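You operate a simulated robot arm through the tools that you are given. There is no shell and no other tool.

You run a simulated robot arm. Do the job below in one go: nothing can be reset, and whatever is moved stays where it is left.

## Task
Put one scoop of fine grit in the purple tub, then fold and clip the blue-band sack.
Fine: use the scoop with orange grip, lay it back on its rest and press the tub's lid on.
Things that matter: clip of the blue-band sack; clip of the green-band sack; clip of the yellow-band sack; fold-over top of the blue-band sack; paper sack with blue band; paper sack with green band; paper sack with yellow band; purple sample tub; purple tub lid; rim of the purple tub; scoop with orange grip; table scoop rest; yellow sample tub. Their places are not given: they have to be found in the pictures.

The check looks at the end state, three seconds after you hand in, the way a careful person would. Anything else that was tipped, shoved, dropped, spilled or broken makes it a failure. Lids that push on must go on centred and level and be pressed home; caps that screw on are set level and turned clockwise until they are tight. Flat cloth is picked up by pressing the open fingertips on it (5 to 10 N) and closing them slowly along it; thin cloth reads only 2 to 8 mm in the jaws.

## Robot
A 6-joint arm with a two-finger gripper, fixed in place. Base frame: the origin is at the foot of the arm, x ahead of it, y to its left, z up. Units: mm, rad, N and s.
Its first joint turns from -2.897 to 2.897 rad. Payload 2.45 kg.
The tool frame sits at the grasp point between the pads (the TCP): z along the fingers, y along the line on which they close. The tips reach 20 mm beyond it. Largest opening 140 mm; the body of the gripper starts 168 mm behind the TCP.
Orientation is that of the tool frame in the base frame, as [roll, pitch, yaw] about the fixed x, y, z axes, in that order (R = Rz(yaw) Ry(pitch) Rx(roll)). With the fingers straight down and closing along the base's y, the tool's x points along the base's -x, its y along +y and its z along -z.

## Interface
- The arm moves only by the tool nudge_tool. Its argument "motion" is a list of rows, each a list of 7 numbers: the shift along the tool's x, y, z in units of 300 mm (1.0 is 300 mm), then the turn, a rotation vector about the tool's x, y, z in units of 60 degrees (1.0 is 60 degrees), then the finger opening in mm, from 0 to 140. In form: [[tx, ty, tz, rx, ry, rz, fingers], ...]. A call has 1 to 20 rows; each row is the pose to reach, as a shift and turn from the pose commanded when the call began, along the tool's axes at that moment. A call with a number of a shift or a turn outside -1 to 1 is refused whole. Each row takes 0.2 s and may step no farther than 50 mm and 0.15 rad from the row before; otherwise, or with a gripper value out of range, the whole call is refused. A pose out of reach is approached as far as the arm can. The call stops where the force on the tool passes 90 N (or 10 N more than at its start, if that is more) or the arm is blocked; 0.2 s more then pass. The fingers move at their own pace (about 45 mm/s each) and stop on an object; they squeeze with about 28 N. The grip force told is the motor's: it shows also when the fingers shut on nothing. Time passes only in rows, and 0.2 s behind the last, so rows that repeat a pose let the fingers close. The reply holds the time, the measured pose of the TCP, the force on the tool along the base axes, the opening and the grip force, in the units named above and with some noise, with the torque about the TCP (base axes, N m) and any sound that the robot's microphone picked up.
- Cameras (640 x 400 px; columns grow to the right, rows downward): "scene" is fixed at [399.9, -497.8, 1513.4]; the picture's right is [0.67, -0.74, 0.00], its down [-0.49, -0.44, -0.76] and it looks along [0.56, 0.51, -0.65] (base axes); focal length 376 px, centre (320, 200). "wrist" rides on the gripper at [78, 11, -209] in the tool frame; the picture's right is [-0.14, 0.99, 0.00], its down [-0.92, -0.13, -0.37] and it looks along [-0.37, -0.05, 0.93] (tool axes); focal length 280 px, centre (320, 200).
- snapshot(camera): a new picture of that camera. It takes no simulated time.
- probe_pixels(camera, pixels): for up to 12 pixels [column, row] of the newest picture of that camera ("zoom" is the newest enlarged one), the place [x, y, z] in the base frame of the surface seen there, good to about 3 mm. It takes no simulated time.
- inspect(camera, box): a new picture of the part [left, top, right, bottom] of that camera's present view, enlarged. It takes no simulated time.
- hand_in(): hands the job in; it is judged then, once.

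Open the gripper and draw the arm clear of the work before you hand the job in, unless the task says otherwise.

The tools are called after "Emit:" as name(argument=value, ...) on one line, values as JSON. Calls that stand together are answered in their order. nudge_tool: Moves the arm, as the interface text tells. Its arguments: {"type":"object","properties":{"motion":{"type":"array","items":{"type":"array","items":{"type":"number"}}}},"required":["motion"]} The other tools are called the same way: snapshot (camera) takes a picture; probe_pixels (camera, pixels) gives the place of the surface under pixels of a picture; inspect (camera, box) takes an enlarged picture of a part of a camera's view; hand_in () hands the job in.

At the start:

```text
time: 0.0
eef_pos: [784.3, -227.6, 1250.2]
tool_rot: [-3.14, 0.0, 3.142]
force: [0.2, -0.2, -0.4]
ft_torque: [0.03, 0.0, 0.03]
opening: 140.1
grasp_force: 0.2
```

scene: 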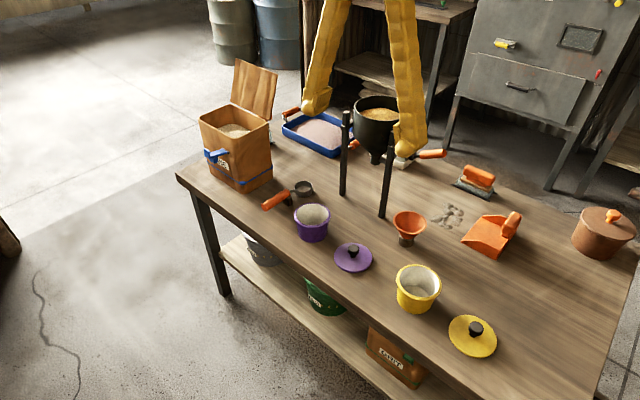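
wrist: 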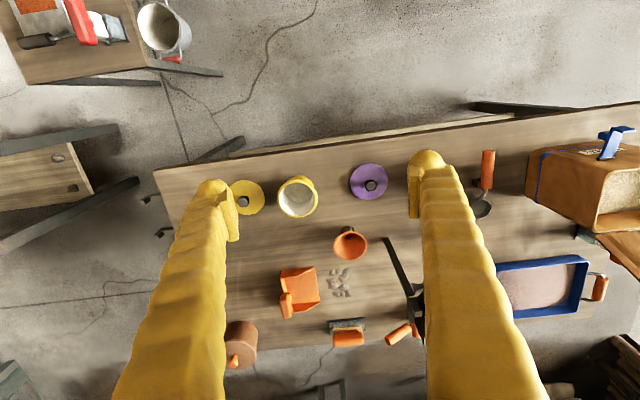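

The scene shows the bench with a sack with blue band at (235,140), scoop at (285,195), purple tub at (312,222), and purple lid at (353,257). I take enlarged views to see details.

Emit:
inspect(camera="scene", box=[180, 50, 340, 150])

Emit:
inspect(camera="scene", box=[180, 130, 380, 280])

Emit:
inspect(camera="scene", box=[220, 200, 460, 400])

Emit:
inspect(camera="scene", box=[340, 80, 640, 260])

```text
4.00 times, centred on (260, 100) of scene
```

zoom: 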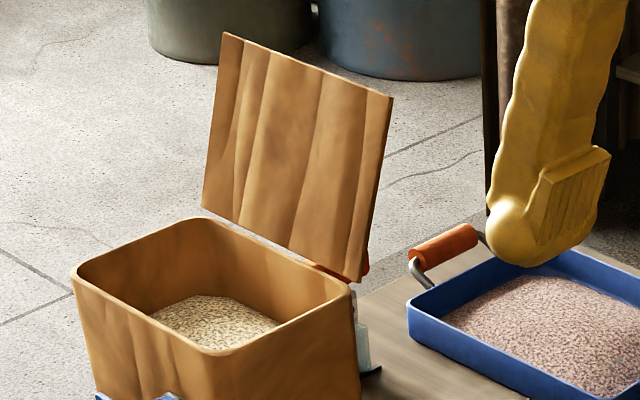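

```text
2.67 times, centred on (280, 205) of scene
```

zoom: 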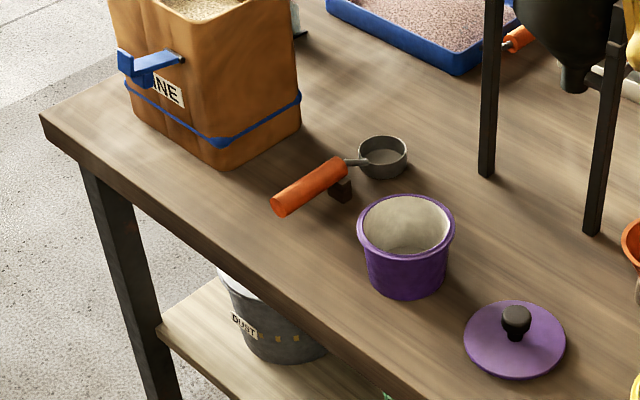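

```text
2.00 times, centred on (340, 300) of scene
```

zoom: 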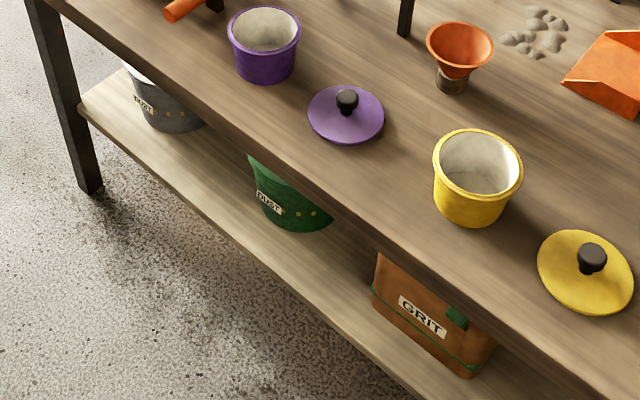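

```text
2.13 times, centred on (490, 170) of scene
```

zoom: 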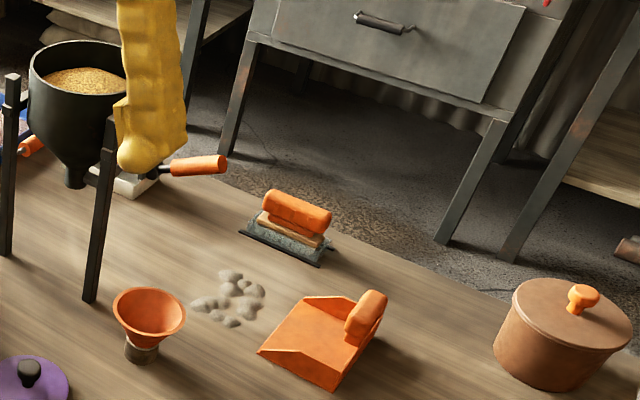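

Next I probe the main items in the scene picture: sack rim, flap, clip, scoop, tub and lid.

Emit:
probe_pixels(camera="scene", pixels=[[200, 119], [232, 140], [268, 120], [236, 130], [231, 108], [256, 85], [236, 60], [276, 72], [268, 118], [218, 154], [222, 162], [240, 188]])

Emit:
probe_pixels(camera="scene", pixels=[[270, 204], [287, 197], [297, 192], [303, 187], [308, 184], [307, 204], [299, 214], [326, 213], [312, 215], [352, 250], [340, 258], [365, 262]])

Emit:
snapshot(camera="wrist")

```text
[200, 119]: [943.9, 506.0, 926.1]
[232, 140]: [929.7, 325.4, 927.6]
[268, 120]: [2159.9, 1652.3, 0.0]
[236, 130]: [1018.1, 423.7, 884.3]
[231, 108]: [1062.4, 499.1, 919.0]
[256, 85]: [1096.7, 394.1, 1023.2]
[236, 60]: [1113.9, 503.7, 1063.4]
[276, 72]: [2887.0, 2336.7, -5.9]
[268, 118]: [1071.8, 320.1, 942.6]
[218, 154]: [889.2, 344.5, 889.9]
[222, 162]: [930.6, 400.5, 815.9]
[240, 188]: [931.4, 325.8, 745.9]
```

```text
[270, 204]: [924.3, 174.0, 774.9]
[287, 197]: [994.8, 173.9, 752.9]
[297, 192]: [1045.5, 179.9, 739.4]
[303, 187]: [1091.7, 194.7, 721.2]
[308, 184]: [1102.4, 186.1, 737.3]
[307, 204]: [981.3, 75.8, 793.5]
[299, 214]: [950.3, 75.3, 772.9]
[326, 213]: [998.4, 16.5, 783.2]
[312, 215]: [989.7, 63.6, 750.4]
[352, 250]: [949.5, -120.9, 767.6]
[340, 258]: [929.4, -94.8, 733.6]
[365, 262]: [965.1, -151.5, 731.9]
```

```text
taken
```

wrist: 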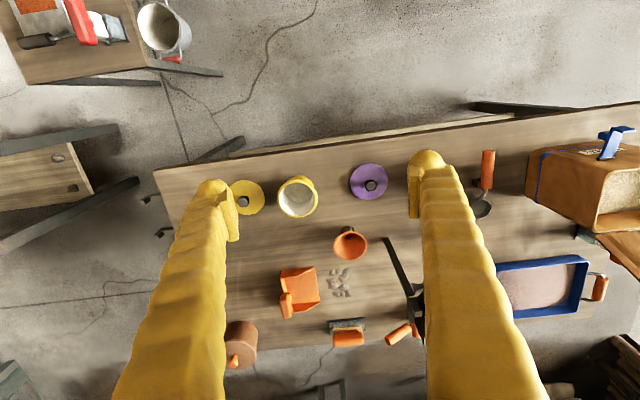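

I cross-check places with the wrist camera, where the scoop is at (487,180), the sack at (590,180) and the purple lid at (370,182).

Emit:
probe_pixels(camera="wrist", pixels=[[488, 155], [486, 185], [483, 208], [369, 184], [297, 197], [545, 180], [610, 140], [625, 205], [350, 245], [630, 108], [400, 140], [160, 165]])

Emit:
inspect(camera="wrist", box=[400, 90, 640, 240])

```text
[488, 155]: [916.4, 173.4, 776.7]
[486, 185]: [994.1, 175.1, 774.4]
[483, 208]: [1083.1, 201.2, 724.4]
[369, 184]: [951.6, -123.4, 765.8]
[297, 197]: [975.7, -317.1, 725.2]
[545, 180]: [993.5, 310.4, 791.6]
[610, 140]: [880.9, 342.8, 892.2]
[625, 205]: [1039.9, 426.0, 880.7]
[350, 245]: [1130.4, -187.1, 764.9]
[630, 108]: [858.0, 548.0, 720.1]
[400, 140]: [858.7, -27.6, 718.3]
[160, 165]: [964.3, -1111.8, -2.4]
```

```text
2.67 times, centred on (520, 165) of wrist
```

zoom: 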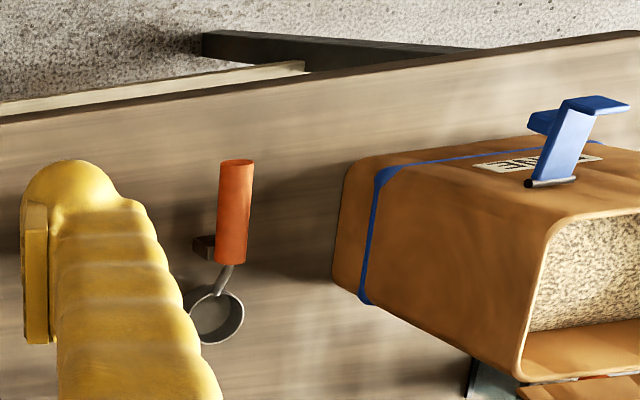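

Places agree between cameras. Now I zoom on the sack's clip and on the closed green-band sack to learn how a finished clip looks.

Emit:
inspect(camera="scene", box=[190, 100, 290, 200])

Emit:
inspect(camera="scene", box=[340, 310, 440, 400])

Emit:
inspect(camera="wrist", box=[540, 100, 640, 240])

Emit:
inspect(camera="wrist", box=[0, 0, 220, 140])

```text
4.00 times, centred on (240, 150) of scene
```

zoom: 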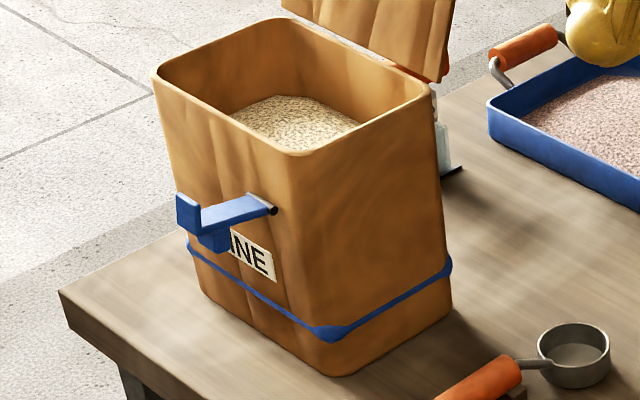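

```text
4.44 times, centred on (390, 355) of scene
```

zoom: 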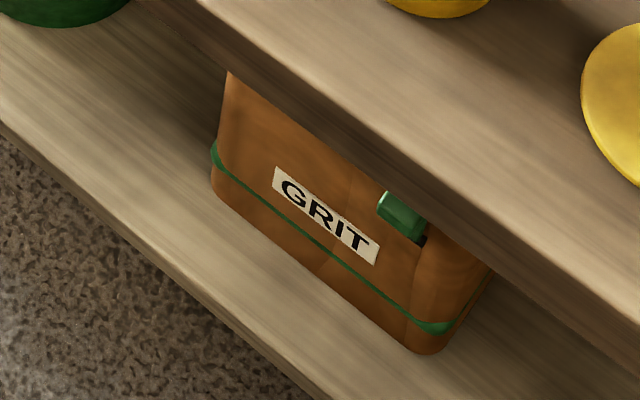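

```text
2.86 times, centred on (590, 170) of wrist
```

zoom: 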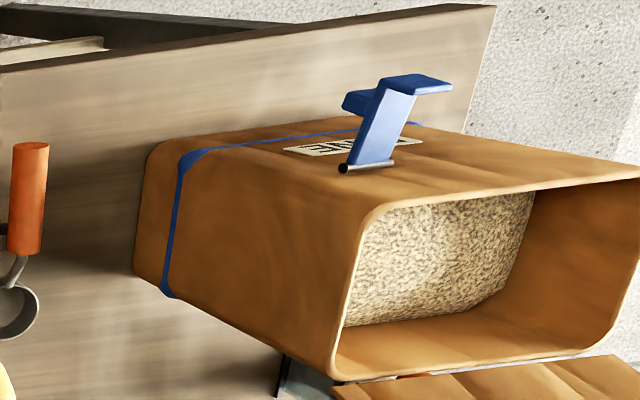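

```text
2.86 times, centred on (110, 70) of wrist
```

zoom: 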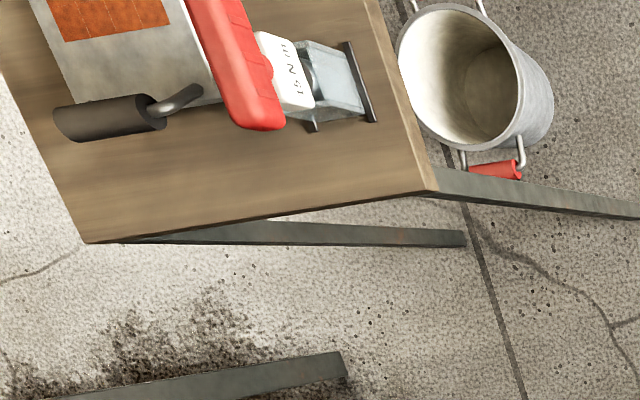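

The clip lever sticks out of the front face, with its axle near scene (266,155), and the flap stands upright at the back. I move the arm sideways (+y) high above everything to get a closer look at the scoop and sack.

Emit:
nudge_tool(motion=[[0, 0.16, 0, 0, 0, 0, 140], [0, 0.32, 0, 0, 0, 0, 140], [0, 0.48, 0, 0, 0, 0, 140], [0, 0.64, 0, 0, 0, 0, 140], [0, 0.8, 0, 0, 0, 0, 140], [0, 0.96, 0, 0, 0, 0, 140]])

Emit:
snapshot(camera="wrist")

```text
time: 1.4
eef_pos: [784.0, 61.8, 1249.0]
tool_rot: [-3.14, 0.0, -3.14]
force: [0.4, 0.3, -0.2]
ft_torque: [-0.03, 0.01, 0.03]
opening: 139.7
grasp_force: 0.1
```

```text
taken
```

wrist: 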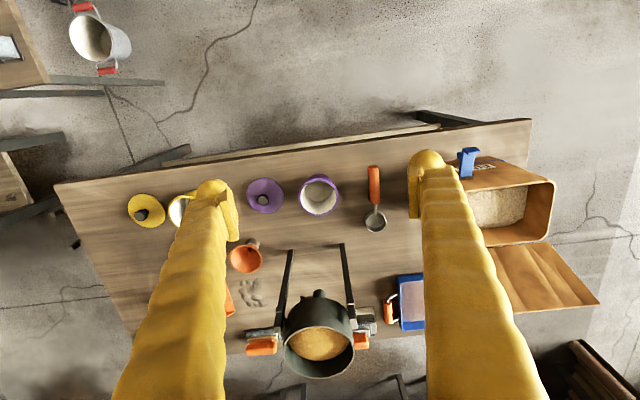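

The scoop is now at wrist (374,200). I go on to y≈174 and lower, to look at scoop, rest and tub between the fingers.

Emit:
nudge_tool(motion=[[0, 0.12, 0.1, 0, 0, 0, 140], [0, 0.24, 0.2, 0, 0, 0, 140], [0, 0.37, 0.3, 0, 0, 0, 140], [0, 0.37, 0.45, 0, 0, 0, 140], [0, 0.37, 0.6, 0, 0, 0, 140]])

Emit:
snapshot(camera="wrist")

Emit:
inspect(camera="wrist", box=[230, 130, 420, 250])

```text
time: 2.6
eef_pos: [785.8, 171.3, 1067.8]
tool_rot: [3.141, 0.002, -3.14]
force: [-0.2, -0.1, 0.3]
ft_torque: [0.0, -0.01, 0.05]
opening: 140.0
grasp_force: 0.0
```

```text
taken
```

wrist: 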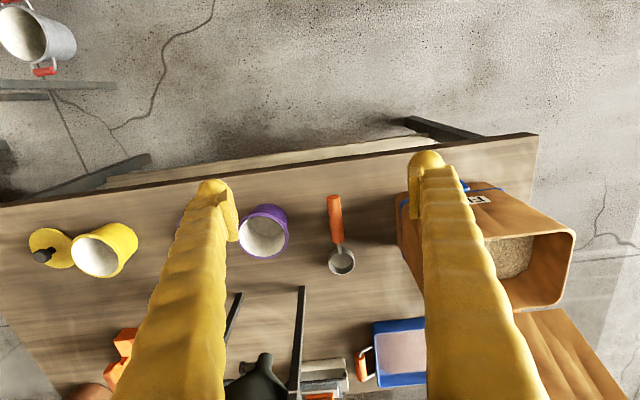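

```text
3.33 times, centred on (325, 190) of wrist
```

zoom: 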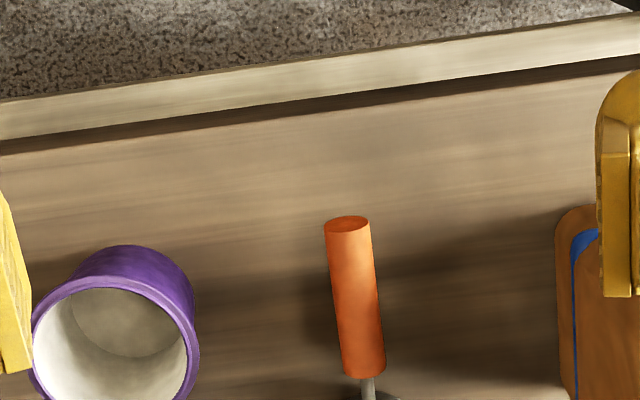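

The tub is empty and the scoop sits at wrist (338,240). I zoom on it and probe handle, neck, bowl and rest.

Emit:
inspect(camera="wrist", box=[290, 185, 386, 285])

Emit:
probe_pixels(camera="wrist", pixels=[[333, 197], [335, 215], [337, 235], [329, 215], [341, 215], [340, 247], [341, 252], [341, 262], [341, 272], [329, 262], [354, 262], [338, 242]])

Emit:
inspect(camera="scene", box=[255, 170, 335, 250])

```text
4.00 times, centred on (338, 235) of wrist
```

zoom: 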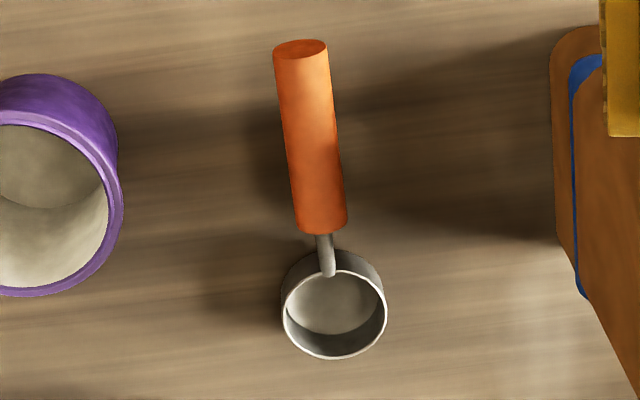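

```text
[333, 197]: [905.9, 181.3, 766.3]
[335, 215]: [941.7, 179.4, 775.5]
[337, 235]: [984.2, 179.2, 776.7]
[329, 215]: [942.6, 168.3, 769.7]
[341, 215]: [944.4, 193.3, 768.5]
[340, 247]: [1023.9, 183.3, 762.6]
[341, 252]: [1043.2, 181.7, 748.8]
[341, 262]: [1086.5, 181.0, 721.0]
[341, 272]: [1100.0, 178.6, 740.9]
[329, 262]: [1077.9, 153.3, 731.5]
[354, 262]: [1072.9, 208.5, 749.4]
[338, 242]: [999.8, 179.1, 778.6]
```

```text
5.00 times, centred on (295, 210) of scene
```

zoom: 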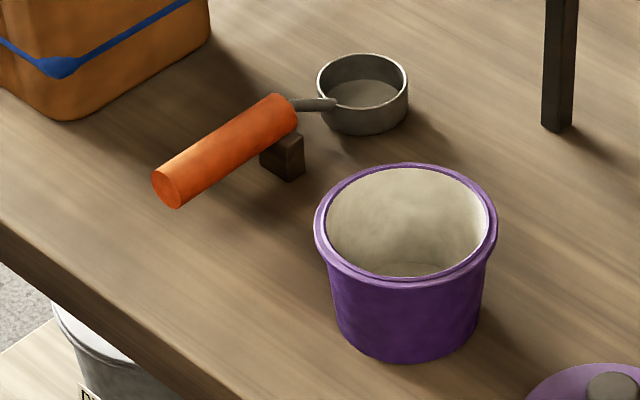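

The scoop is a flat-bottomed cup with a horizontal handle (x 906–1000, y≈180, axis z≈764), bowl centre near (1073,180). I probe the hopper, tray, sack rim, and clip to know the free space before testing reach.

Emit:
snapshot(camera="scene")

Emit:
probe_pixels(camera="scene", pixels=[[345, 114], [345, 150], [385, 145], [378, 105], [378, 145], [343, 193], [382, 214], [285, 125], [345, 155], [298, 190], [300, 205], [310, 237]])

Emit:
probe_pixels(camera="wrist", pixels=[[345, 350], [300, 290], [235, 300], [325, 370], [376, 325], [572, 235], [553, 305], [510, 258], [490, 195], [545, 140], [262, 205], [285, 232]])

```text
taken
```

scene: 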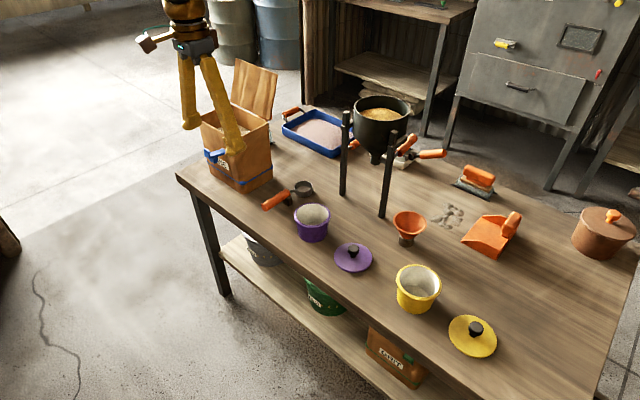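

```text
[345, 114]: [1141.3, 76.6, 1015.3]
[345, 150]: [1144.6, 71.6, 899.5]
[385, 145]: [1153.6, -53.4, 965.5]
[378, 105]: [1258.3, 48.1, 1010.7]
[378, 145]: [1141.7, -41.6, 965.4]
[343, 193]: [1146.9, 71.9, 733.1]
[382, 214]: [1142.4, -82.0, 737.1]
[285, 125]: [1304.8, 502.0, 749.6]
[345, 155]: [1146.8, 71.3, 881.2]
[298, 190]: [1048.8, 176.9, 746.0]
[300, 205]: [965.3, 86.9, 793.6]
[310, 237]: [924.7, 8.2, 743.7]
```

```text
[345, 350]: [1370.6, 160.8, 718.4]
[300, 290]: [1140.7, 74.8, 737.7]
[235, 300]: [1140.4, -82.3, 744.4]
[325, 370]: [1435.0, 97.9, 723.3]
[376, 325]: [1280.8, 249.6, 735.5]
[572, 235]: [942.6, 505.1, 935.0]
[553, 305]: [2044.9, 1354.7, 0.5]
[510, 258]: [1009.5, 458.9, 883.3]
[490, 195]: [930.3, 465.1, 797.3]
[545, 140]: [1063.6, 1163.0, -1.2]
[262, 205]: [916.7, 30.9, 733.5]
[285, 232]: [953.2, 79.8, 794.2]
```

Clear space: posts of the hopper are at x≈1141, y≈72 and −82; the sack spans x 930–1075. I test the tool-down reach by moving forward at z≈1068, y≈171, over free space.

Emit:
nudge_tool(motion=[[-0.16, 0, 0, 0, 0, 0, 140], [-0.32, 0, 0, 0, 0, 0, 140], [-0.48, 0, 0, 0, 0, 0, 140], [-0.64, 0, 0, 0, 0, 0, 140], [-0.75, 0, 0, 0, 0, 0, 140]])

Emit:
snapshot(camera="scene")

Emit:
snapshot(camera="wrist")

```text
time: 3.8
eef_pos: [1010.6, 172.8, 1069.8]
tool_rot: [-3.14, 0.003, 3.14]
force: [0.4, 0.1, 0.4]
ft_torque: [0.02, -0.03, 0.0]
opening: 140.2
grasp_force: 0.0
```

```text
taken
```

scene: 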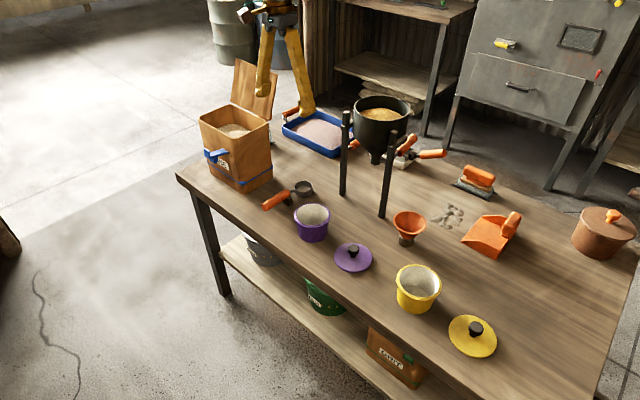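

```text
taken
```

wrist: 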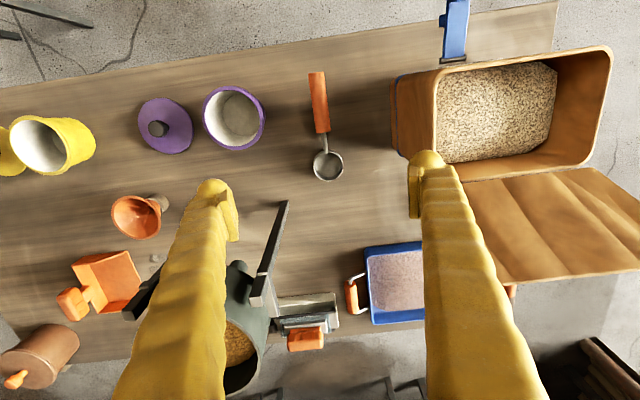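

Reach at this height is good (1025 mm radial so far). This view shows the whole sack interior; I probe its rim, grit, flap and clip.

Emit:
probe_pixels(camera="wrist", pixels=[[437, 75], [436, 150], [605, 52], [590, 155], [500, 68], [555, 100], [500, 120], [460, 150], [470, 185], [500, 280], [640, 270], [590, 172]])

Emit:
probe_pixels(camera="wrist", pixels=[[453, 60], [455, 30], [458, 2], [440, 20], [205, 105], [263, 105], [235, 150], [235, 88], [232, 120], [158, 128], [140, 110], [190, 130]])

Emit:
inspect(camera="wrist", box=[400, 0, 640, 150])

Emit:
inspect(camera="wrist", box=[120, 60, 360, 210])

```text
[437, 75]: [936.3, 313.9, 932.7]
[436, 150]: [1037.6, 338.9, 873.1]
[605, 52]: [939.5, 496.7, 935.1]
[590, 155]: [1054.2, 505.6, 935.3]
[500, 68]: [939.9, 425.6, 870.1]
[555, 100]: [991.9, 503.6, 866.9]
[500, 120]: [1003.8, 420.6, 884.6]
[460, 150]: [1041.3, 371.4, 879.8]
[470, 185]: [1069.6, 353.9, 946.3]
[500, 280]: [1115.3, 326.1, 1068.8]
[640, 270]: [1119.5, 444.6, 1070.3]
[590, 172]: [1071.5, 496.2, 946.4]
```

```text
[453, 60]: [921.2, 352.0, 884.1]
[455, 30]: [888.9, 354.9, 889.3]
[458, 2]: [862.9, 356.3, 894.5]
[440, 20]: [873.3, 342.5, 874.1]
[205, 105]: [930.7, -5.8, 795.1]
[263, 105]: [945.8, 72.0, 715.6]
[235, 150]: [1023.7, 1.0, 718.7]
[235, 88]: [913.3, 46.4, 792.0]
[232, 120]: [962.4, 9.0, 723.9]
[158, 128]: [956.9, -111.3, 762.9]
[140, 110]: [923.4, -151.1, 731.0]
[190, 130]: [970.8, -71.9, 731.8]
```

```text
2.67 times, centred on (520, 75) of wrist
```

zoom: 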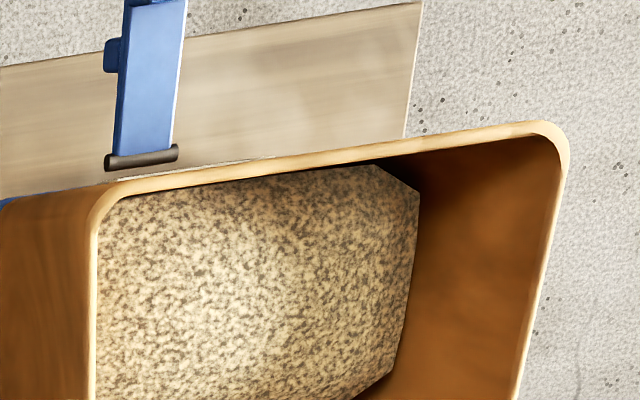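

```text
2.67 times, centred on (240, 135) of wrist
```

zoom: 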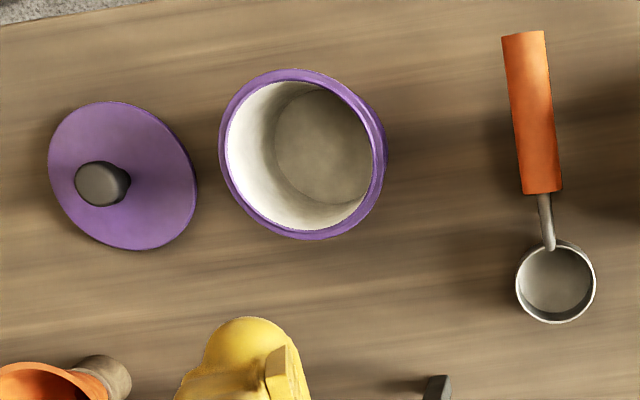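

I probe the rim of the tub and the lid outline in the newest enlarged view (tub rim around zoom (303,155), lid around (122,175)).

Emit:
probe_pixels(camera="zoom", pixels=[[223, 140], [260, 80], [303, 73], [350, 95], [383, 160], [366, 205], [310, 235], [245, 205], [230, 110], [320, 150], [290, 215], [300, 74]])

Emit:
probe_pixels(camera="zoom", pixels=[[52, 150], [75, 115], [110, 105], [165, 130], [190, 180], [180, 225], [130, 245], [75, 215], [100, 180], [92, 185], [120, 180], [105, 200]])

Emit:
probe_pixels(camera="zoom", pixels=[[523, 33], [530, 100], [542, 185], [545, 200], [549, 235], [518, 280], [592, 275], [556, 321], [556, 242], [556, 280], [540, 305], [507, 60]])

```text
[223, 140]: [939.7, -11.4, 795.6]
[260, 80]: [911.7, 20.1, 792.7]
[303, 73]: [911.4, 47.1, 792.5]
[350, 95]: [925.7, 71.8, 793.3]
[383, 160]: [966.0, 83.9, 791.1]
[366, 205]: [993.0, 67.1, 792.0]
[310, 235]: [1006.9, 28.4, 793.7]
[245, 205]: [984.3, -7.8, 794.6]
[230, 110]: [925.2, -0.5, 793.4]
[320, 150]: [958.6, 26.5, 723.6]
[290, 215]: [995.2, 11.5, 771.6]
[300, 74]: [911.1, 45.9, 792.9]
```

```text
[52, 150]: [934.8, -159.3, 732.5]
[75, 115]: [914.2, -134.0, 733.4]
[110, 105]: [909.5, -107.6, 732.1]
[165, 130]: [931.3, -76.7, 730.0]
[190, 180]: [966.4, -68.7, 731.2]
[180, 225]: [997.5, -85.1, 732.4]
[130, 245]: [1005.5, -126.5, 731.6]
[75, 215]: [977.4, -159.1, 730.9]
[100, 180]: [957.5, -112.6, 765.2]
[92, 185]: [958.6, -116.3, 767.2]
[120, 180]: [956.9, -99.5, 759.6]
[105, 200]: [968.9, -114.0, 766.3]
```

```text
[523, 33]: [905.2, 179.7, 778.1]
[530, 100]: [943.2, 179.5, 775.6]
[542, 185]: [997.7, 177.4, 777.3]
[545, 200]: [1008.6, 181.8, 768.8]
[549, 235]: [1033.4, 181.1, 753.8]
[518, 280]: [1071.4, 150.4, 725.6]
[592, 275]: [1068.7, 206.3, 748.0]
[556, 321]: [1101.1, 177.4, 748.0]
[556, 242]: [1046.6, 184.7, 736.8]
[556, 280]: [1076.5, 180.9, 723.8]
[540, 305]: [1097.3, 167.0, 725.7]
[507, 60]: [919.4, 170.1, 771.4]
```

Good geometry: tub rim centre ≈(958.5,34.7), z 794; lid centre ≈(958,−115), top z 731, knob top z 766; scoop handle axis y≈179, z≈764. I'll grip the scoop handle with the tool tilted so fingers point forward; first swing back and tilt 60° while lowering.

Emit:
nudge_tool(motion=[[0.09, 0.005, 0.06, 0, -0.14, 0, 100], [0.18, 0.01, 0.12, 0, -0.28, 0, 90], [0.27, 0.015, 0.18, 0, -0.42, 0, 90], [0.36, 0.02, 0.24, 0, -0.56, 0, 90], [0.45, 0.025, 0.3, 0, -0.7, 0, 90], [0.54, 0.026, 0.36, 0, -0.84, 0, 90], [0.62, 0.026, 0.42, 0, -0.94, 0, 90], [0.6667, 0.026, 0.5, 0, -1.0, 0, 90]])

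Emit:
snapshot(camera="scene")

Emit:
snapshot(camera="wrist")

```text
time: 5.8
eef_pos: [775.6, 83.3, 895.6]
tool_rot: [-2.942, 0.944, 3.019]
force: [0.8, 0.8, -0.3]
ft_torque: [0.02, 0.01, 0.01]
opening: 90.2
grasp_force: 0.1
out of reach, approached as far as the arm can: row 5, 6
stopped in row 8: the arm was blocked; the commanded pose is now the measured one
```

```text
taken
```

scene: 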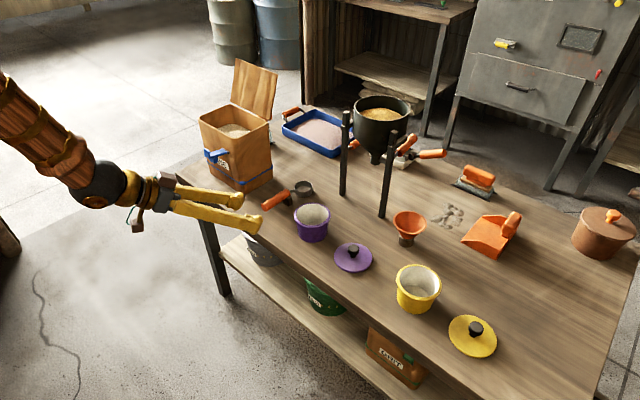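

```text
taken
```

wrist: 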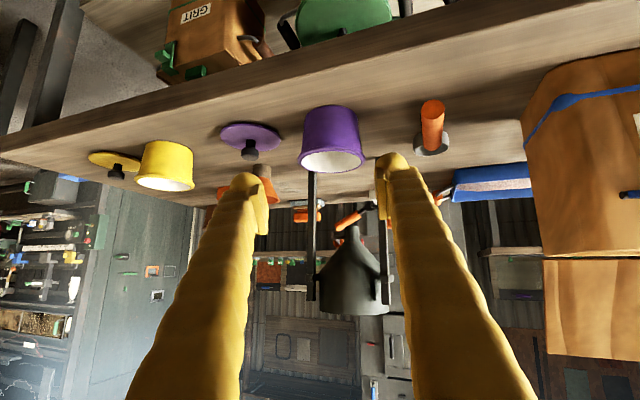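

The tilt drove the wrist through an awkward configuration (TCP now (776,83,896), rolled). Before backing out, I probe the arm links in the scene view to learn its geometry.

Emit:
snapshot(camera="scene")

Emit:
inspect(camera="scene", box=[0, 50, 280, 260])

Emit:
probe_pixels(camera="scene", pixels=[[8, 95], [25, 115], [45, 140], [65, 160], [85, 175], [97, 187], [115, 188], [130, 190], [145, 192], [165, 192], [185, 200], [230, 212]])

```text
taken
```

scene: 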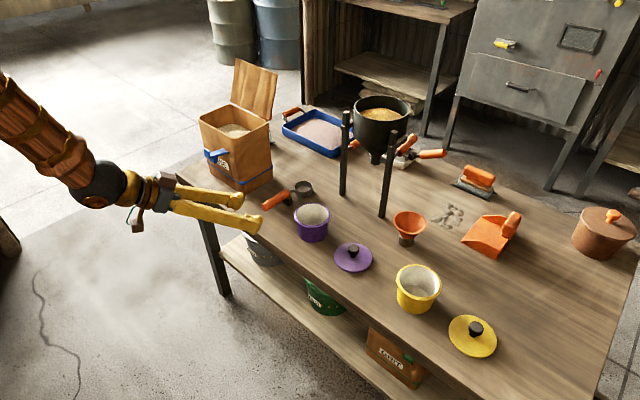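

```text
1.90 times, centred on (140, 155) of scene
```

zoom: 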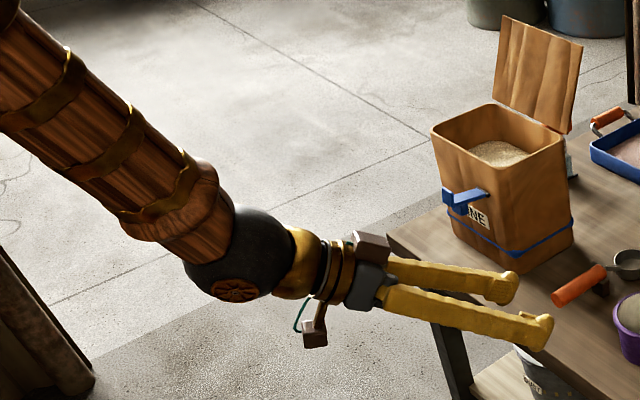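

```text
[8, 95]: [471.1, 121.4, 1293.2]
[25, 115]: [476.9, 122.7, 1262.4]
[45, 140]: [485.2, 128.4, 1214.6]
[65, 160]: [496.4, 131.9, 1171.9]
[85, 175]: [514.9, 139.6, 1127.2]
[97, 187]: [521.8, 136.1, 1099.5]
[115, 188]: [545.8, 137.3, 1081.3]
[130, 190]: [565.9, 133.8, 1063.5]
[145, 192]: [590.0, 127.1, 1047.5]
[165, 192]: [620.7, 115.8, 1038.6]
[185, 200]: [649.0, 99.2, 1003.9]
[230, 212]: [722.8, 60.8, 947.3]
```

From the probes the forearm now hangs steeply at about (520,182,1090) and the wrist is part-way through a flip. I continue gently towards a clean forward tilt of 60° to see whether the arm settles in that configuration (free space, no objects near).

Emit:
nudge_tool(motion=[[-0.022, 0.067, -0.011, -0.058, -0.021, -0.011, 90], [-0.044, 0.134, -0.022, -0.116, -0.042, -0.022, 90], [-0.065, 0.202, -0.034, -0.173, -0.062, -0.032, 90], [-0.087, 0.269, -0.045, -0.231, -0.083, -0.043, 90], [-0.109, 0.336, -0.056, -0.289, -0.104, -0.054, 90], [-0.109, 0.336, -0.056, -0.289, -0.104, -0.054, 90]])

Emit:
snapshot(camera="scene")

```text
time: 7.2
eef_pos: [811.2, 184.3, 919.0]
tool_rot: [-3.141, 1.045, -3.141]
force: [-0.1, 0.2, -0.5]
ft_torque: [0.0, -0.01, 0.01]
opening: 90.1
grasp_force: 0.0
```

```text
taken
```

scene: 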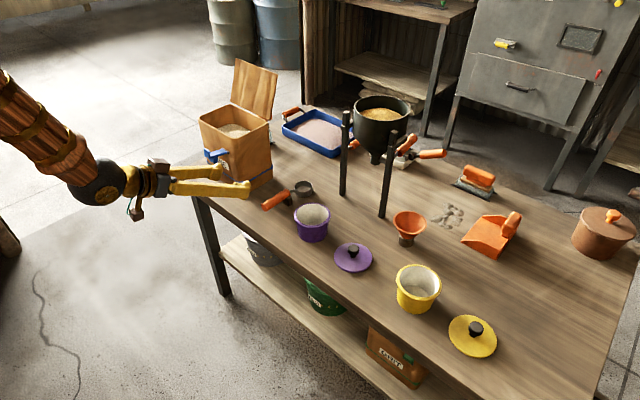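

The arm settled cleanly at (811,184,919) with a 60° forward tilt. I now tilt to 85° and lower to just in front of the scoop handle's rear end (x 905, y≈179, z≈764).

Emit:
nudge_tool(motion=[[0.075, -0.003, 0.066, 0, -0.083, 0, 80], [0.15, -0.006, 0.132, 0, -0.167, 0, 80], [0.226, -0.009, 0.197, 0, -0.25, 0, 80], [0.301, -0.012, 0.263, 0, -0.333, 0, 80], [0.376, -0.015, 0.329, 0, -0.4167, 0, 80], [0.376, -0.015, 0.329, 0, -0.4167, 0, 80]])

Emit:
snapshot(camera="scene")

Emit:
snapshot(camera="wrist")

```text
time: 8.6
eef_pos: [880.5, 187.1, 805.8]
tool_rot: [-2.284, 1.395, -2.296]
force: [0.0, -0.3, -0.6]
ft_torque: [-0.01, 0.01, 0.03]
opening: 80.0
grasp_force: 0.0
out of reach, approached as far as the arm can: row 2, 3, 4, 5, 6
```

```text
taken
```

scene: 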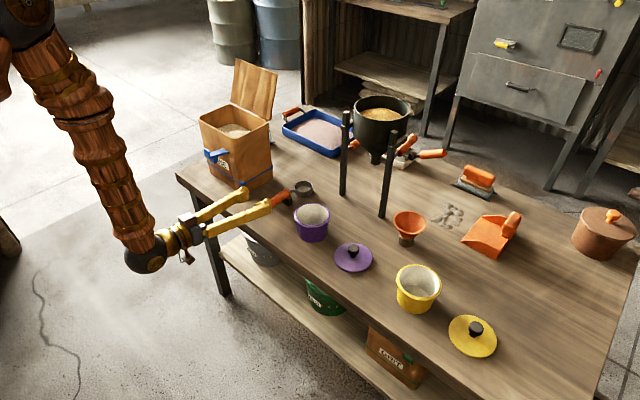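

```text
taken
```

wrist: 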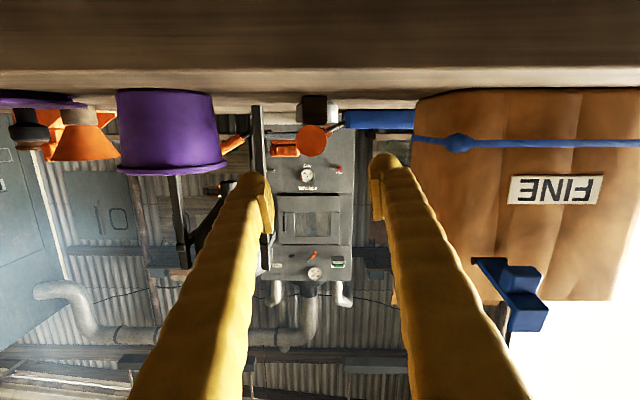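

The arm reports out of reach here (880,187,806, tilt 80°). I probe its visible links (elbow near (20,10), wrist near (145,250)) to understand which limit this is.

Emit:
probe_pixels(camera="scene", pixels=[[22, 10], [35, 30], [3, 20], [50, 70], [70, 100], [90, 140], [105, 170], [125, 220], [138, 240], [148, 258], [175, 240], [3, 85]])

Emit:
inspect(camera="scene", box=[0, 0, 280, 280])

```text
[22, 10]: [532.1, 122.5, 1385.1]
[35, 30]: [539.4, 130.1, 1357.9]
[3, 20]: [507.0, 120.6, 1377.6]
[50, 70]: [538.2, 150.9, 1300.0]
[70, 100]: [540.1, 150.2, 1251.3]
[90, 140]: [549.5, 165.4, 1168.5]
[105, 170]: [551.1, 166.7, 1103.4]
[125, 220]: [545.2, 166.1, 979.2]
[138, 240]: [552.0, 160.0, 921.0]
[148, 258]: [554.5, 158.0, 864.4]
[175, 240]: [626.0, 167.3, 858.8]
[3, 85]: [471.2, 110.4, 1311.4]
```

```text
1.43 times, centred on (140, 140) of scene
```

zoom: 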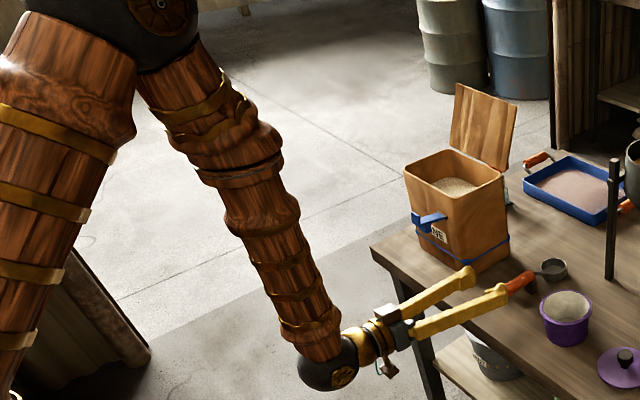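

I probe more of the upper arm at the left edge of the picture.

Emit:
probe_pixels(camera="scene", pixels=[[25, 70], [20, 100], [15, 130], [10, 160], [8, 190], [5, 215], [3, 240], [40, 60], [60, 50], [40, 4], [5, 50], [30, 120]])

```text
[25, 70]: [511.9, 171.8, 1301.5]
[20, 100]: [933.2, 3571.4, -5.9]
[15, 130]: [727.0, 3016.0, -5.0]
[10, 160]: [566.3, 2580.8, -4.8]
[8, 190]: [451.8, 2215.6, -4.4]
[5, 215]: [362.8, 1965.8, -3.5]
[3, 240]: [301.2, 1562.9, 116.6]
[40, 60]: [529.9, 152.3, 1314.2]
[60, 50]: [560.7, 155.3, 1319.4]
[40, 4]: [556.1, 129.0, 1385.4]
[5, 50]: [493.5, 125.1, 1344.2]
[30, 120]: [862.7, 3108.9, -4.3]
```

The enlarged view extends past the picture's left edge, so I probe the upper arm through it.

Emit:
probe_pixels(camera="zoom", pixels=[[70, 60], [60, 100], [50, 150], [40, 200], [25, 260], [15, 320], [5, 380], [105, 90], [160, 15], [105, 20], [85, 150], [10, 100]])

```text
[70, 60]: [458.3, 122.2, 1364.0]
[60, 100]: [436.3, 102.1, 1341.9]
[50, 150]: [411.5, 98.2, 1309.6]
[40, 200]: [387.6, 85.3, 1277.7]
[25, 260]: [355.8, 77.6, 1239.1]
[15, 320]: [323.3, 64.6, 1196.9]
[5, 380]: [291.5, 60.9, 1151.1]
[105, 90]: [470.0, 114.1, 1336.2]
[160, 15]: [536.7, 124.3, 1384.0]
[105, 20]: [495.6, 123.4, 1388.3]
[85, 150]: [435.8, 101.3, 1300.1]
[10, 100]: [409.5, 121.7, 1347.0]
```

The elbow cannot go lower, so a near-horizontal tool at table height is out of reach; a moderate tilt in the arm's normal wrist configuration is the way. I return first to the 60° pose I know is reachable.

Emit:
nudge_tool(motion=[[-0.096, 0.003, -0.028, 0, 0.083, 0, 80], [-0.192, 0.006, -0.056, 0, 0.167, 0, 80], [-0.289, 0.009, -0.083, 0, 0.25, 0, 80], [-0.385, 0.012, -0.111, 0, 0.333, 0, 80], [-0.481, 0.015, -0.139, 0, 0.4167, 0, 80], [-0.481, 0.015, -0.139, 0, 0.4167, 0, 80]])

```text
time: 10.0
eef_pos: [855.3, 210.2, 952.4]
tool_rot: [-2.892, 1.002, -2.936]
force: [-0.4, -0.2, -0.5]
ft_torque: [0.0, 0.0, 0.01]
opening: 79.8
grasp_force: 0.1
```

Commanded now equals the measured pose (855,210,952), tilt ≈58°. I swing the tool sideways to −y to bring the wrist round gently, away from any object (TCP goes to about (800,74,950)).

Emit:
nudge_tool(motion=[[0.031, -0.09, -0.023, 0.071, 0.058, 0, 80], [0.061, -0.18, -0.046, 0.141, 0.115, 0, 80], [0.092, -0.269, -0.068, 0.212, 0.173, 0, 80], [0.122, -0.359, -0.091, 0.282, 0.23, 0, 80], [0.153, -0.449, -0.114, 0.353, 0.288, 0, 80], [0.153, -0.449, -0.114, 0.353, 0.288, 0, 80]])

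```text
time: 11.4
eef_pos: [801.5, 75.2, 948.9]
tool_rot: [-2.647, 0.723, -3.103]
force: [0.3, -0.6, -0.1]
ft_torque: [-0.05, 0.0, 0.01]
opening: 79.9
grasp_force: 0.1
```

Reached as planned. Now I rotate back to tool-down while rising to (790,150,1060), passing the wrist sideways.

Emit:
nudge_tool(motion=[[-0.022, 0.008, -0.038, -0.044, 0.068, -0.014, 80], [-0.045, 0.016, -0.076, -0.088, 0.137, -0.027, 80], [-0.067, 0.024, -0.114, -0.131, 0.205, -0.041, 80], [-0.09, 0.032, -0.152, -0.175, 0.274, -0.054, 80], [-0.112, 0.04, -0.19, -0.219, 0.342, -0.068, 80], [-0.134, 0.048, -0.228, -0.263, 0.41, -0.082, 80], [-0.157, 0.056, -0.266, -0.307, 0.479, -0.095, 80], [-0.179, 0.064, -0.304, -0.35, 0.547, -0.109, 80], [-0.202, 0.072, -0.342, -0.394, 0.616, -0.122, 80], [-0.224, 0.08, -0.38, -0.438, 0.684, -0.136, 80], [-0.224, 0.08, -0.38, -0.438, 0.684, -0.136, 80]])

Emit:
snapshot(camera="scene")

```text
time: 13.8
eef_pos: [790.5, 149.3, 1061.9]
tool_rot: [3.141, 0.001, -3.14]
force: [-0.7, -0.4, -0.3]
ft_torque: [0.0, -0.04, 0.0]
opening: 79.9
grasp_force: 0.0
```

```text
taken
```

scene: 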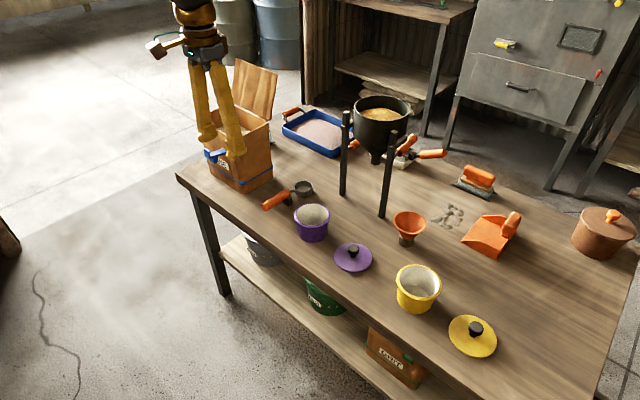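

The arm is back in its normal configuration at (790,149,1062), tool down. I test in free air the nose-down pose that scooping will need (tool leaning 15° outwards at radius ≈1000).

Emit:
nudge_tool(motion=[[-0.129, 0.02, 0.05, 0, 0.05, 0, 60], [-0.259, 0.04, 0.1, 0, 0.1, 0, 60], [-0.388, 0.06, 0.16, 0, 0.15, 0, 60], [-0.517, 0.08, 0.21, 0, 0.2, 0, 60], [-0.647, 0.1, 0.27, 0, 0.25, 0, 60], [-0.647, 0.1, 0.27, 0, 0.25, 0, 60]])

```text
time: 15.2
eef_pos: [985.4, 180.9, 979.6]
tool_rot: [-3.14, -0.262, -3.139]
force: [-0.2, 0.1, 0.4]
ft_torque: [0.01, -0.02, 0.04]
opening: 60.3
grasp_force: 0.0
```

That pose is reachable. I push the test a bit further (radius ≈1020, lean 23°) to know the margin.

Emit:
nudge_tool(motion=[[-0.038, 0, 0.015, 0, 0.067, 0, 60], [-0.077, 0, 0.031, 0, 0.133, 0, 60], [-0.077, 0, 0.031, 0, 0.133, 0, 60]])

```text
time: 16.0
eef_pos: [1004.9, 179.7, 964.6]
tool_rot: [3.141, -0.402, -3.139]
force: [0.4, 0.4, -0.6]
ft_torque: [0.0, 0.0, 0.02]
opening: 59.9
grasp_force: 0.1
```

Good margin there. Now I go to the pre-grasp pose above the scoop handle: tilt 24°, TCP near (883,179,866), with the fingers 70 mm open.

Emit:
nudge_tool(motion=[[0.035, 0, 0.066, 0, -0.112, 0, 70], [0.07, -0.001, 0.132, 0, -0.224, 0, 70], [0.105, -0.001, 0.198, 0, -0.336, 0, 70], [0.141, -0.002, 0.263, 0, -0.447, 0, 70], [0.176, -0.002, 0.329, 0, -0.559, 0, 70], [0.211, -0.003, 0.395, 0, -0.671, 0, 70], [0.246, -0.003, 0.461, 0, -0.783, 0, 70], [0.246, -0.003, 0.461, 0, -0.783, 0, 70]])

Emit:
snapshot(camera="wrist")

Emit:
inspect(camera="scene", box=[200, 120, 340, 240])

```text
time: 17.8
eef_pos: [881.1, 179.6, 866.4]
tool_rot: [3.14, 0.42, -3.14]
force: [-0.5, 0.1, -0.2]
ft_torque: [-0.01, 0.03, -0.04]
opening: 70.1
grasp_force: 0.1
```

```text
taken
```

wrist: 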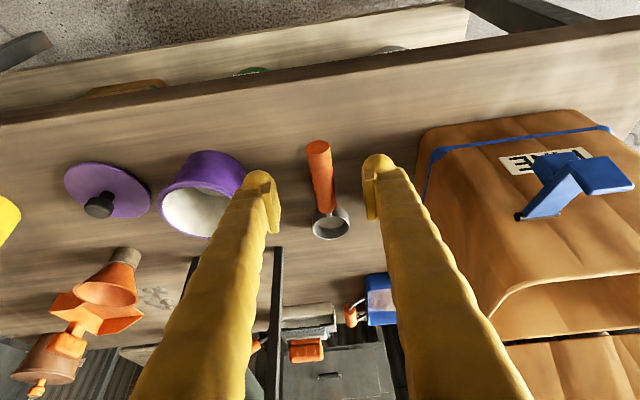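

```text
3.33 times, centred on (270, 180) of scene
```

zoom: 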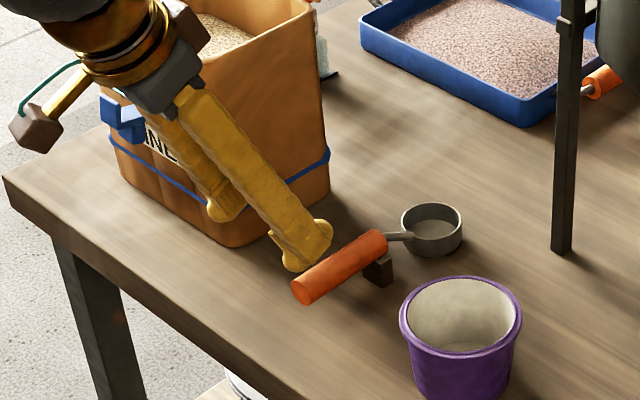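

The handle is centred between the fingers (wrist (320,175)). I descend along the tool axis by 110 mm onto the handle, fingers still open.

Emit:
nudge_tool(motion=[[0, 0, 0.1, 0, 0, 0, 70], [0, 0, 0.2, 0, 0, 0, 70], [0, 0, 0.3, 0, 0, 0, 70], [0, 0, 0.366, 0, 0, 0, 70], [0, 0, 0.366, 0, 0, 0, 70]])

Emit:
inspect(camera="scene", box=[220, 150, 340, 240])

Emit:
snapshot(camera="wrist")

```text
time: 19.0
eef_pos: [926.5, 178.9, 765.8]
tool_rot: [3.141, 0.419, -3.141]
force: [-0.4, 0.6, -0.6]
ft_torque: [0.0, 0.01, -0.03]
opening: 70.2
grasp_force: 0.0
```

```text
4.44 times, centred on (280, 195) of scene
```

zoom: 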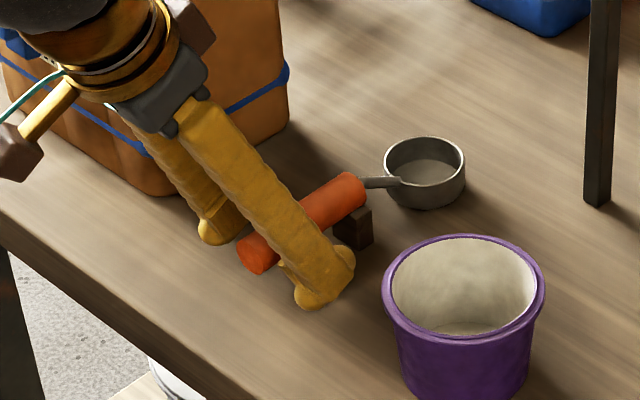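

```text
taken
```

wrist: 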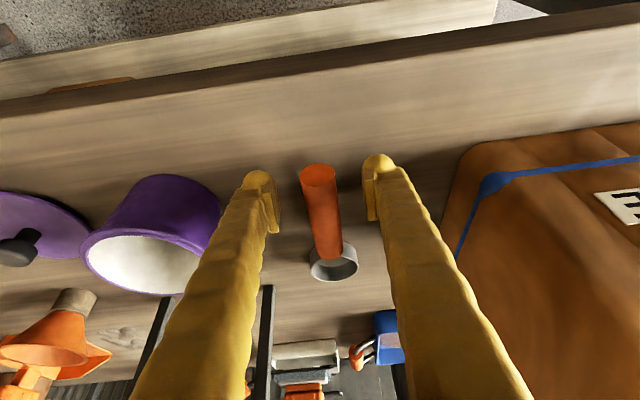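

Handle sits between the fingers. I close them gradually on it, holding position.

Emit:
nudge_tool(motion=[[0, 0, 0, 0, 0, 0, 55], [0, 0, 0, 0, 0, 0, 42], [0, 0, 0, 0, 0, 0, 34], [0, 0, 0, 0, 0, 0, 28], [0, 0, 0, 0, 0, 0, 22], [0, 0, 0, 0, 0, 0, 12], [0, 0, 0, 0, 0, 0, 5], [0, 0, 0, 0, 0, 0, 0], [0, 0, 0, 0, 0, 0, 0]])

Emit:
inspect(camera="scene", box=[220, 150, 340, 240])

```text
time: 21.0
eef_pos: [927.4, 178.4, 766.4]
tool_rot: [3.14, 0.418, -3.14]
force: [0.9, 0.5, 0.3]
ft_torque: [0.0, -0.01, 0.01]
opening: 25.0
grasp_force: 28.4
```

```text
4.44 times, centred on (280, 195) of scene
```

zoom: 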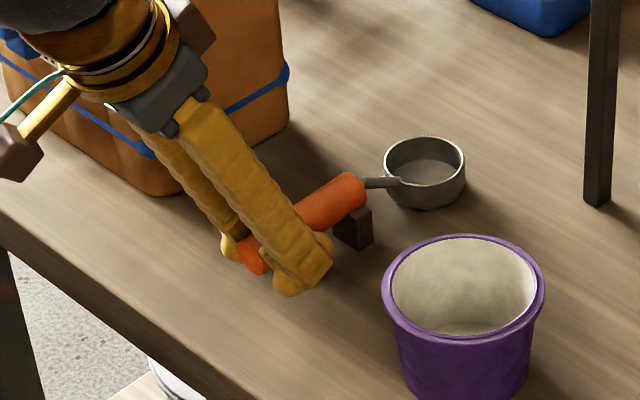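

Grip is firm (opening 25 mm, 28 N). I lift the scoop straight up 150 mm, first slowly.

Emit:
nudge_tool(motion=[[-0.0136, 0, -0.0305, 0, 0, 0, 0], [-0.0407, 0, -0.0914, 0, 0, 0, 0], [-0.0814, 0, -0.1827, 0, 0, 0, 0], [-0.122, 0, -0.2741, 0, 0, 0, 0], [-0.1627, 0, -0.3654, 0, 0, 0, 0], [-0.2034, 0, -0.4568, 0, 0, 0, 0], [-0.2034, 0, -0.4568, 0, 0, 0, 0]])

Emit:
snapshot(camera="wrist")

Emit:
snapshot(camera="scene")

```text
time: 22.6
eef_pos: [927.2, 178.9, 916.8]
tool_rot: [3.141, 0.419, -3.14]
force: [0.1, 0.1, -0.2]
ft_torque: [-0.03, 0.17, -0.02]
opening: 25.4
grasp_force: 28.3
```

```text
taken
```

wrist: 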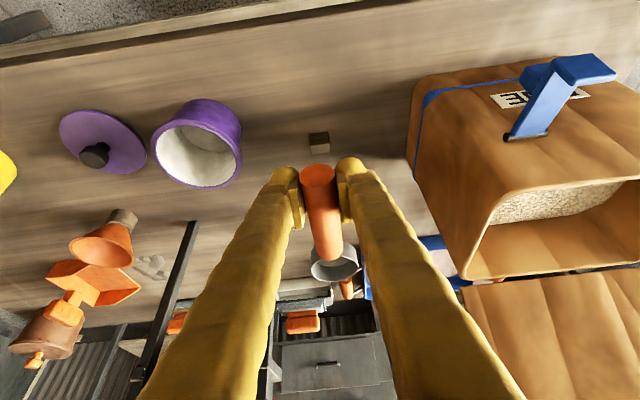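

```text
taken
```

scene: 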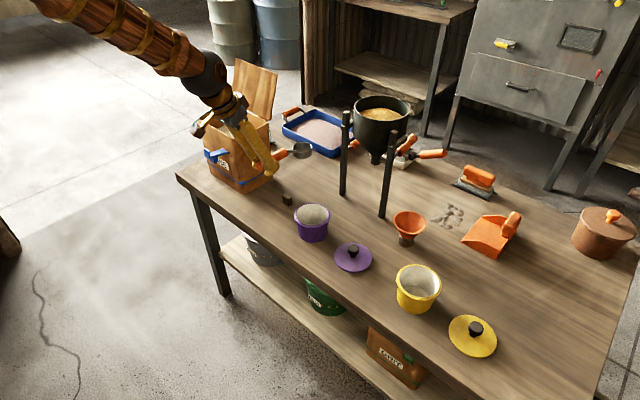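

Scoop is lifted and the rest block is free at wrist (319,142). I zoom to check the scoop's pose in the grip and probe rest and bowl.

Emit:
inspect(camera="scene", box=[230, 120, 330, 200])

Emit:
probe_pixels(camera="zoom", pixels=[[320, 215], [345, 205], [365, 200], [400, 195], [445, 165], [480, 200], [430, 215], [445, 190], [370, 228], [455, 230], [345, 390], [340, 215]])

Emit:
inspect(camera="wrist", box=[270, 110, 390, 300])

```text
5.00 times, centred on (280, 160) of scene
```

zoom: 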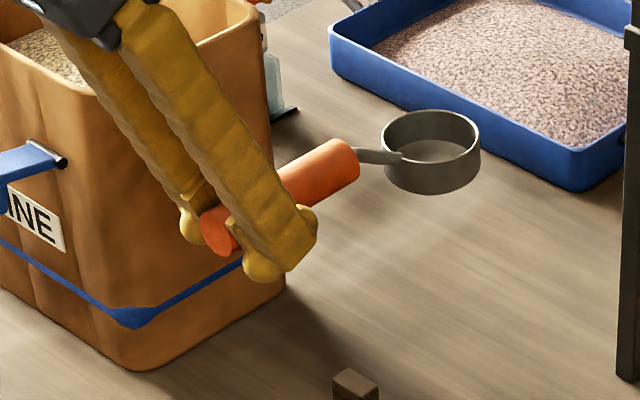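

```text
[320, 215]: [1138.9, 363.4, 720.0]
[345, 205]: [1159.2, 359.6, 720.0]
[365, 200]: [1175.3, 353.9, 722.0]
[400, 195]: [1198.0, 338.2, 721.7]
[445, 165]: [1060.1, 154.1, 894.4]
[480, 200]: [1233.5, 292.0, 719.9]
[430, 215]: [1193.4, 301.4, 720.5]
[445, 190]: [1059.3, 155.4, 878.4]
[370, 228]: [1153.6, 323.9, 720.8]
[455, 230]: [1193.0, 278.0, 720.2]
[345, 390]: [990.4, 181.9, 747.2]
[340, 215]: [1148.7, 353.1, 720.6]
```

```text
2.11 times, centred on (330, 205) of wrist
```

zoom: 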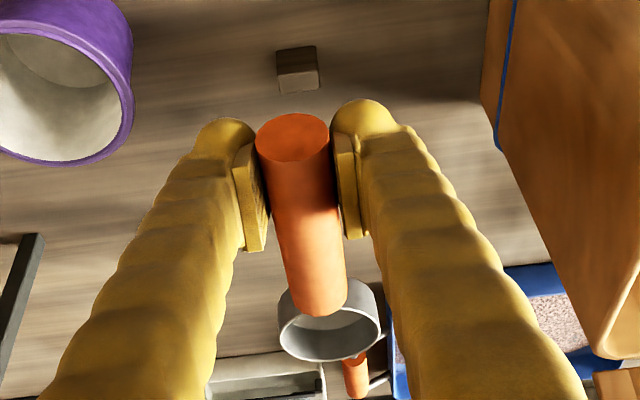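

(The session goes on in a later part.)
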